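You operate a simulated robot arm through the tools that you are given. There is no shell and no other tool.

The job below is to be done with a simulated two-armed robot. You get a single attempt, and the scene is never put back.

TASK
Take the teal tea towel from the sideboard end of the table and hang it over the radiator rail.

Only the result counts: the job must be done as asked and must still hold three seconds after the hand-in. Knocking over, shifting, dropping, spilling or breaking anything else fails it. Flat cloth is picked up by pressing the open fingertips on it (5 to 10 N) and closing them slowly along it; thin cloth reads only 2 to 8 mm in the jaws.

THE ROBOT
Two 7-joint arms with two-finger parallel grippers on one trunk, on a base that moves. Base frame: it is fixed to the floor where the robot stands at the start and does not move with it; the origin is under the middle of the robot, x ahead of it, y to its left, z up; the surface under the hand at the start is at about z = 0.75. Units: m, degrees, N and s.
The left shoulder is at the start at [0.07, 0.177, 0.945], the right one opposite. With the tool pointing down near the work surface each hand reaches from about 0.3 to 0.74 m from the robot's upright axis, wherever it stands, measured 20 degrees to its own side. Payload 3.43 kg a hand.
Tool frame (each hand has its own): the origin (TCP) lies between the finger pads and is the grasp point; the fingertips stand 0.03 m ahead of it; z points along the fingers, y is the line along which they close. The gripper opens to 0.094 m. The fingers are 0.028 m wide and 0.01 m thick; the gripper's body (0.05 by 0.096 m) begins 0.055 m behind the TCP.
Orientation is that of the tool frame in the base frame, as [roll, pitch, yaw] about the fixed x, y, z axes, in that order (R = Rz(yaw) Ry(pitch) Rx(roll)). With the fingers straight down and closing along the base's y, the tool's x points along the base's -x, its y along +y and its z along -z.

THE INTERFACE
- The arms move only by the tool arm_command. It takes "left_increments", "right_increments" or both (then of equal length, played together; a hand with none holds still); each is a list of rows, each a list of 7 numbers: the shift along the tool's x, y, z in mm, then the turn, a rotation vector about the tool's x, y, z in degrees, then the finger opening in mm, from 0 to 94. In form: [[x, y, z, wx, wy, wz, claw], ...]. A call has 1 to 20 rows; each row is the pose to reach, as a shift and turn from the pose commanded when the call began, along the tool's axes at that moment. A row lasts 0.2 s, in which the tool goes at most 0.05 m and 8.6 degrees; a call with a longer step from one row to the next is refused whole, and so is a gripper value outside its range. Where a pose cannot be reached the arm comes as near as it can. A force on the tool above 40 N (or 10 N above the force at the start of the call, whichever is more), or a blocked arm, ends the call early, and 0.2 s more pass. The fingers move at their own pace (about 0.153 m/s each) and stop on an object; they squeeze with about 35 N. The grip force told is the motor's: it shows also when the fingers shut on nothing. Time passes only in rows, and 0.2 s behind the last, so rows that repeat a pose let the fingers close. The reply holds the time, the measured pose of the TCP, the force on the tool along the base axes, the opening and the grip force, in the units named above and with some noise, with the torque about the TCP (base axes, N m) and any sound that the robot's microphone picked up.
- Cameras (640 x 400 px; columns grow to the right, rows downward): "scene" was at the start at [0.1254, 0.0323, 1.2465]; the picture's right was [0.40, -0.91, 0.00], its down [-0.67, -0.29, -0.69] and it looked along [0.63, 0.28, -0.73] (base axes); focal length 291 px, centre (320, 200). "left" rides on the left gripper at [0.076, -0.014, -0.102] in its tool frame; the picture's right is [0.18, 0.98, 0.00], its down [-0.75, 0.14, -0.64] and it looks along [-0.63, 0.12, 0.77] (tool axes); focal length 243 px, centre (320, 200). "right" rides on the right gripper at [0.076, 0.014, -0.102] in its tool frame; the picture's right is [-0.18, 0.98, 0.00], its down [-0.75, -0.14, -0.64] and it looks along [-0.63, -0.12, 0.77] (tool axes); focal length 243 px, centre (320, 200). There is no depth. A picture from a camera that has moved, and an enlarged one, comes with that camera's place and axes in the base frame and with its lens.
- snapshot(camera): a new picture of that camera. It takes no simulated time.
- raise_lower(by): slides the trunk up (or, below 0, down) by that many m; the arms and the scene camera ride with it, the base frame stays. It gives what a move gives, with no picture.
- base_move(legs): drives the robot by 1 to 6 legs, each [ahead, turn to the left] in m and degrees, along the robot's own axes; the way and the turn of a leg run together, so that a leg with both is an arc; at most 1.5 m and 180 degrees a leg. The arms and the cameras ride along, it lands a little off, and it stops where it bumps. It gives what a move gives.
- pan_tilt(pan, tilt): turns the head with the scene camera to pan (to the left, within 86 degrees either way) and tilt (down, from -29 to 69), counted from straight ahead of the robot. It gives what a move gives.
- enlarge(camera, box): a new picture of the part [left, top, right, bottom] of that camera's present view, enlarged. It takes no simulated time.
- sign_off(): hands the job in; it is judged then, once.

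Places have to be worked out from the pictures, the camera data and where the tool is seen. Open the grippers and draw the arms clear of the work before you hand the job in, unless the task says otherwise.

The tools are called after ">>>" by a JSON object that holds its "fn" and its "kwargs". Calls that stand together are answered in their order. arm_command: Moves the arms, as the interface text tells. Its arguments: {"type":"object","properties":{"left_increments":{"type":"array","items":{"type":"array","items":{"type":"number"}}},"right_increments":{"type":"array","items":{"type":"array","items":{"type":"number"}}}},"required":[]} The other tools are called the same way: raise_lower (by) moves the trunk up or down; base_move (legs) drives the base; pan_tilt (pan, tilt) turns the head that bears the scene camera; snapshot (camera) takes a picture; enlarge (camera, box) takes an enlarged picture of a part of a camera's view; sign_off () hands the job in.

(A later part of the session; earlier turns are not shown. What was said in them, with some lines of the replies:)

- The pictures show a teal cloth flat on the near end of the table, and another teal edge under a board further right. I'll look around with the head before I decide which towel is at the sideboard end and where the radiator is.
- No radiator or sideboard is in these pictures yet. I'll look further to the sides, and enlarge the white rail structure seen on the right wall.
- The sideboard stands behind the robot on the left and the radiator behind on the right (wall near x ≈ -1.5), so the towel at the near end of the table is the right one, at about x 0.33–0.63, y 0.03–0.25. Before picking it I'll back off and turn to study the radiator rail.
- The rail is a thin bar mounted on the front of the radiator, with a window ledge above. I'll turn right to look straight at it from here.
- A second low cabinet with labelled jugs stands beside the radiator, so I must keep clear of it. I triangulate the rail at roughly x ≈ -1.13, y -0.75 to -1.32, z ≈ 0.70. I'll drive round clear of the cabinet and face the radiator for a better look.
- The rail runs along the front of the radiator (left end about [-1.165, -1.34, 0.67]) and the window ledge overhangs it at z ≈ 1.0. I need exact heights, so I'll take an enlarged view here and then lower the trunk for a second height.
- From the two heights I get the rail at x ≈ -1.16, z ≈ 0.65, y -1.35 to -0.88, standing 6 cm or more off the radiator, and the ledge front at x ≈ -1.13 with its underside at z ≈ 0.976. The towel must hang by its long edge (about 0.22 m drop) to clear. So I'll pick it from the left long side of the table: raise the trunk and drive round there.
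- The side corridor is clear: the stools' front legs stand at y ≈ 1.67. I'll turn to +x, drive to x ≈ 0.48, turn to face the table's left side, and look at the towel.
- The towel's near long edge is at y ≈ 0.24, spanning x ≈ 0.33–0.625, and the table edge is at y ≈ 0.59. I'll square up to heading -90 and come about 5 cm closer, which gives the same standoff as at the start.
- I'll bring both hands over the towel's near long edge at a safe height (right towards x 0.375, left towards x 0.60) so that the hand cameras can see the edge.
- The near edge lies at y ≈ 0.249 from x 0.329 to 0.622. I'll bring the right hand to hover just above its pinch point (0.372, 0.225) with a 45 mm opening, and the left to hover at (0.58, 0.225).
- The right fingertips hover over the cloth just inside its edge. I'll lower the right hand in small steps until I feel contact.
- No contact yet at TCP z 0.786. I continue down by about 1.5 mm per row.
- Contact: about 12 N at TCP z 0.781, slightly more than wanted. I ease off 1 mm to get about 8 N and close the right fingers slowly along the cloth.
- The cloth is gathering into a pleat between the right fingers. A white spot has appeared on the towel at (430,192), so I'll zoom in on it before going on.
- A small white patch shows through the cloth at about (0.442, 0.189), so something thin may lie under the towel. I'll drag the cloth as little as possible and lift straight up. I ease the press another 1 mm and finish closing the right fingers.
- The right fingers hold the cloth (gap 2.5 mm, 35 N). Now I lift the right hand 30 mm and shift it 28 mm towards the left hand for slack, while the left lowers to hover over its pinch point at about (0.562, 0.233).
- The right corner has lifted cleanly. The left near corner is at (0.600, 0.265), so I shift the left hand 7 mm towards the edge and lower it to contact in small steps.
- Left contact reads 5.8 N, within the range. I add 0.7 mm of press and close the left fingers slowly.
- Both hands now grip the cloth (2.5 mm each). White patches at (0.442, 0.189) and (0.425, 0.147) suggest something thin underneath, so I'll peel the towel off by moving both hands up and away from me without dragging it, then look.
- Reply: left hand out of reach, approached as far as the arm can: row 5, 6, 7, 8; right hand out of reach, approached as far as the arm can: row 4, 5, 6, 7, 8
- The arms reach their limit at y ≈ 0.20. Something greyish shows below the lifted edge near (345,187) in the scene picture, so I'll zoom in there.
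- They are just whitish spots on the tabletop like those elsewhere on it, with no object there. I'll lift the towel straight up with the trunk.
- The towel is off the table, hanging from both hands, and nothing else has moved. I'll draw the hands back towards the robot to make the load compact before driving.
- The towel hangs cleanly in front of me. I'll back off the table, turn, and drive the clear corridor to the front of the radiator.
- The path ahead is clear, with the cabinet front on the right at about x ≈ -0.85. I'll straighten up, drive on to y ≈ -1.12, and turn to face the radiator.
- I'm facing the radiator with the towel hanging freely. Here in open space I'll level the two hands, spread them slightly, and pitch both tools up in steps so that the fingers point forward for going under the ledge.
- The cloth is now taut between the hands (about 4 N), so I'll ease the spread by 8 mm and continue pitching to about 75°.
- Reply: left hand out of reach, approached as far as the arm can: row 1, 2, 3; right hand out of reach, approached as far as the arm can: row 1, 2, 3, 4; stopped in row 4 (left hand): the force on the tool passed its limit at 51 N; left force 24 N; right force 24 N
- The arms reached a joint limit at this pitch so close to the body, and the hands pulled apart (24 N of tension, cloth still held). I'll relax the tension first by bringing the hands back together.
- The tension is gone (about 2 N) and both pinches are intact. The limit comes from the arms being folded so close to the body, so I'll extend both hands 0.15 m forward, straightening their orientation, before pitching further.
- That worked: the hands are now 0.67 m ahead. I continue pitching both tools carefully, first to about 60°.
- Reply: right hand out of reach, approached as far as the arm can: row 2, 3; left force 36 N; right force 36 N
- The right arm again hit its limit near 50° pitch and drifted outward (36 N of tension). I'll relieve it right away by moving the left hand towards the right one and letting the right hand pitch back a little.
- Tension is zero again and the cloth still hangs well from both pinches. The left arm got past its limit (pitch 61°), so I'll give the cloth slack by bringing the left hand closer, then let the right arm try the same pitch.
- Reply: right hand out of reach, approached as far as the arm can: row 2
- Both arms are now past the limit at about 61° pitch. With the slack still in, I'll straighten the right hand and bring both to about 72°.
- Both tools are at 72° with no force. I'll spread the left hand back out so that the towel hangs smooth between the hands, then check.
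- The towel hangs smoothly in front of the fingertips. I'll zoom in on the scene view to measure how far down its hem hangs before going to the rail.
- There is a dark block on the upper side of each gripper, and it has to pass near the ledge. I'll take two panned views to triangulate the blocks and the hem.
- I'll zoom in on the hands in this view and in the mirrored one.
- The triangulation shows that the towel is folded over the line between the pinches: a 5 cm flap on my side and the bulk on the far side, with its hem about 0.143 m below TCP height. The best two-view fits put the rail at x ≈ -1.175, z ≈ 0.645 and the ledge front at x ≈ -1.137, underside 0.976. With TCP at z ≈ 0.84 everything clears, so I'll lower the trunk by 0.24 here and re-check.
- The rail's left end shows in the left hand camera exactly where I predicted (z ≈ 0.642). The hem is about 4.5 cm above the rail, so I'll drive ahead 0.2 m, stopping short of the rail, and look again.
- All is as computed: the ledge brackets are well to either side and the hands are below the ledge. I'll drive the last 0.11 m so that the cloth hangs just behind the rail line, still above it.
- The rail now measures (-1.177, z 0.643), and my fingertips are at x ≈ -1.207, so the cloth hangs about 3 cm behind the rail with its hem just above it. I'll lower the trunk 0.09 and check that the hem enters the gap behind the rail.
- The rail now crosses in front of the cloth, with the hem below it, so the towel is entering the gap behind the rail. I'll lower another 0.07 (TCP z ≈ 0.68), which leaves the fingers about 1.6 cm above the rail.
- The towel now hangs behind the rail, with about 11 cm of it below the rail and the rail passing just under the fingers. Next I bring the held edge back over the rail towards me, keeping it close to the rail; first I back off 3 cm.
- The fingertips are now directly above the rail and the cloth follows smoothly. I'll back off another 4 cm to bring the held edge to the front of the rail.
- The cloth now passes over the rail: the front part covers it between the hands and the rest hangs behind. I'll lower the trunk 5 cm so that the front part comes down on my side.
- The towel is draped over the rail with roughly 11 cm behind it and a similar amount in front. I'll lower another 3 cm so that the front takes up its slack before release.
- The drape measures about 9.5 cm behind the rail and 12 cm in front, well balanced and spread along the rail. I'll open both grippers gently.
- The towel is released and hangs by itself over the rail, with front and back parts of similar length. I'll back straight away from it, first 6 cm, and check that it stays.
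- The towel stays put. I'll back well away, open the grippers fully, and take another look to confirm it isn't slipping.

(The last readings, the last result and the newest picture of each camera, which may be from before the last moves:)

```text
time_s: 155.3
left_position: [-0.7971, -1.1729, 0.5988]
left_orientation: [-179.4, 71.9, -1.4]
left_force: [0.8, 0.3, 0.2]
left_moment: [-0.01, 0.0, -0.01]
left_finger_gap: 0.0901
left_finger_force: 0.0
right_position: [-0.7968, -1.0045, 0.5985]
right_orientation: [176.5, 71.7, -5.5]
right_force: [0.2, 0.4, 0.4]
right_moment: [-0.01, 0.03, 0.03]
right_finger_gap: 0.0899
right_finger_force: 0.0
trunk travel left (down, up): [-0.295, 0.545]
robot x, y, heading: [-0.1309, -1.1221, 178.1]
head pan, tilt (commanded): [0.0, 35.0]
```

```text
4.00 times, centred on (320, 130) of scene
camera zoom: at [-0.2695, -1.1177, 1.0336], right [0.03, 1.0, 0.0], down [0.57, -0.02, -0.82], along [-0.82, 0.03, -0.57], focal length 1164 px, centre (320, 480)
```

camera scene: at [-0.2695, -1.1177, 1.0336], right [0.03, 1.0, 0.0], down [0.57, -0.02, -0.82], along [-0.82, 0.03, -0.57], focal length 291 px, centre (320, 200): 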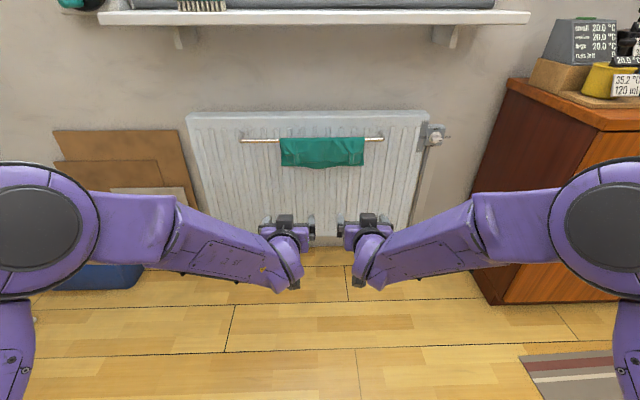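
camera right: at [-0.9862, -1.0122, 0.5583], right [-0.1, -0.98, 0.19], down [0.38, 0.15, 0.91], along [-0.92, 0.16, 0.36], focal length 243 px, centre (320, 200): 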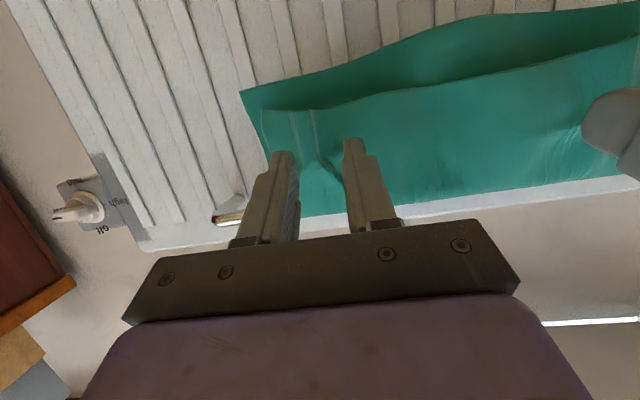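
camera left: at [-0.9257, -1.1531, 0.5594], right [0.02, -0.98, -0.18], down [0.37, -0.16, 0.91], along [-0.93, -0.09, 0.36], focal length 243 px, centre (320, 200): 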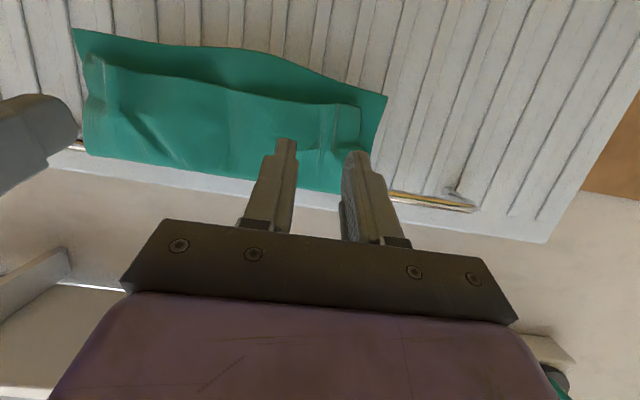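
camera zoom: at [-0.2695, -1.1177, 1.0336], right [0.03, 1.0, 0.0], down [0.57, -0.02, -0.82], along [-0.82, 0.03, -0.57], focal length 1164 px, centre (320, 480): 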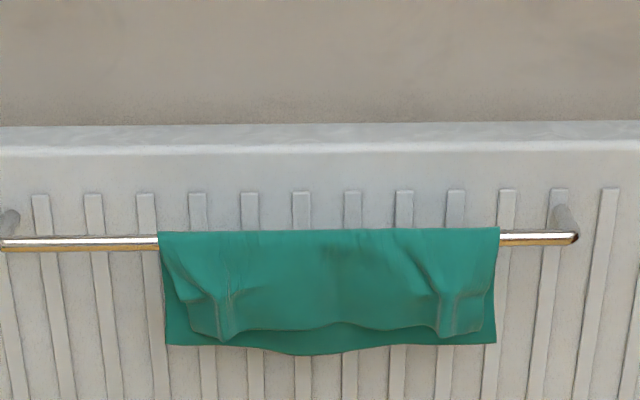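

The towel hangs squarely over the rail and the hands are open and well clear. I'll let a couple of seconds pass and compare to make sure it isn't creeping.

>>> {"fn": "arm_command", "kwargs": {"left_increments": [[0, 0, 0, 0, 0, 0, 90], [0, 0, 0, 0, 0, 0, 90], [0, 0, 0, 0, 0, 0, 90], [0, 0, 0, 0, 0, 0, 90], [0, 0, 0, 0, 0, 0, 90], [0, 0, 0, 0, 0, 0, 90], [0, 0, 0, 0, 0, 0, 90], [0, 0, 0, 0, 0, 0, 90], [0, 0, 0, 0, 0, 0, 90], [0, 0, 0, 0, 0, 0, 90], [0, 0, 0, 0, 0, 0, 90], [0, 0, 0, 0, 0, 0, 90], [0, 0, 0, 0, 0, 0, 90], [0, 0, 0, 0, 0, 0, 90], [0, 0, 0, 0, 0, 0, 90]]}}

>>> {"fn": "enlarge", "kwargs": {"camera": "scene", "box": [240, 80, 400, 180]}}

```text
time_s: 158.5
left_position: [-0.7958, -1.1733, 0.5986]
left_orientation: [-179.4, 71.9, -1.4]
left_force: [-0.1, 0.5, -1.0]
left_moment: [-0.01, -0.01, -0.01]
left_finger_gap: 0.09
left_finger_force: 0.0
right_position: [-0.796, -1.0033, 0.5987]
right_orientation: [176.4, 71.7, -5.5]
right_force: [0.3, 0.2, 0.6]
right_moment: [0.02, 0.03, -0.04]
right_finger_gap: 0.0901
right_finger_force: 0.0
trunk travel left (down, up): [-0.295, 0.545]
robot x, y, heading: [-0.1346, -1.1218, 178.4]
head pan, tilt (commanded): [0.0, 35.0]
```

```text
4.00 times, centred on (320, 130) of scene
camera zoom: at [-0.2695, -1.1177, 1.0336], right [0.03, 1.0, 0.0], down [0.57, -0.02, -0.82], along [-0.82, 0.03, -0.57], focal length 1164 px, centre (320, 480)
```

zoom: 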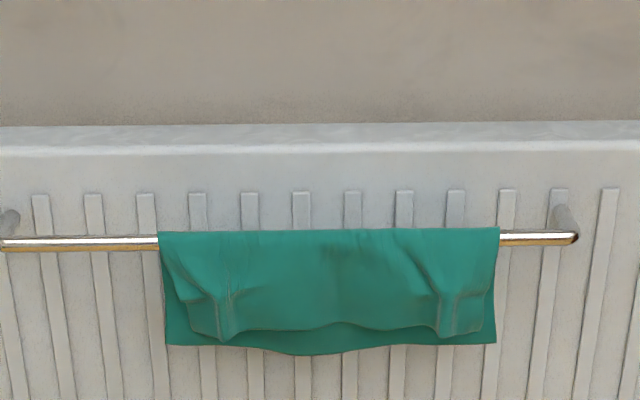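

Over three seconds the towel has not moved at all: it hangs over the rail, the grippers are open, and the arms are clear. I hand the job in.

>>> {"fn": "sign_off", "kwargs": {}}

```text
The job is handed in.
```

The teal tea towel is hanging over the radiator rail, and I've handed the job in. About half of it hangs in front of the rail and half behind.

- **Stability:** I watched it for about three seconds after letting go and it did not move.
- **Other things:** I saw nothing else on or around the table knocked or shifted, and no bump was reported. The white marks that showed when I lifted the towel look like spots on the tabletop, not an object that was under it.
- **At hand-in:** Both grippers were open and the arms were clear of the radiator.
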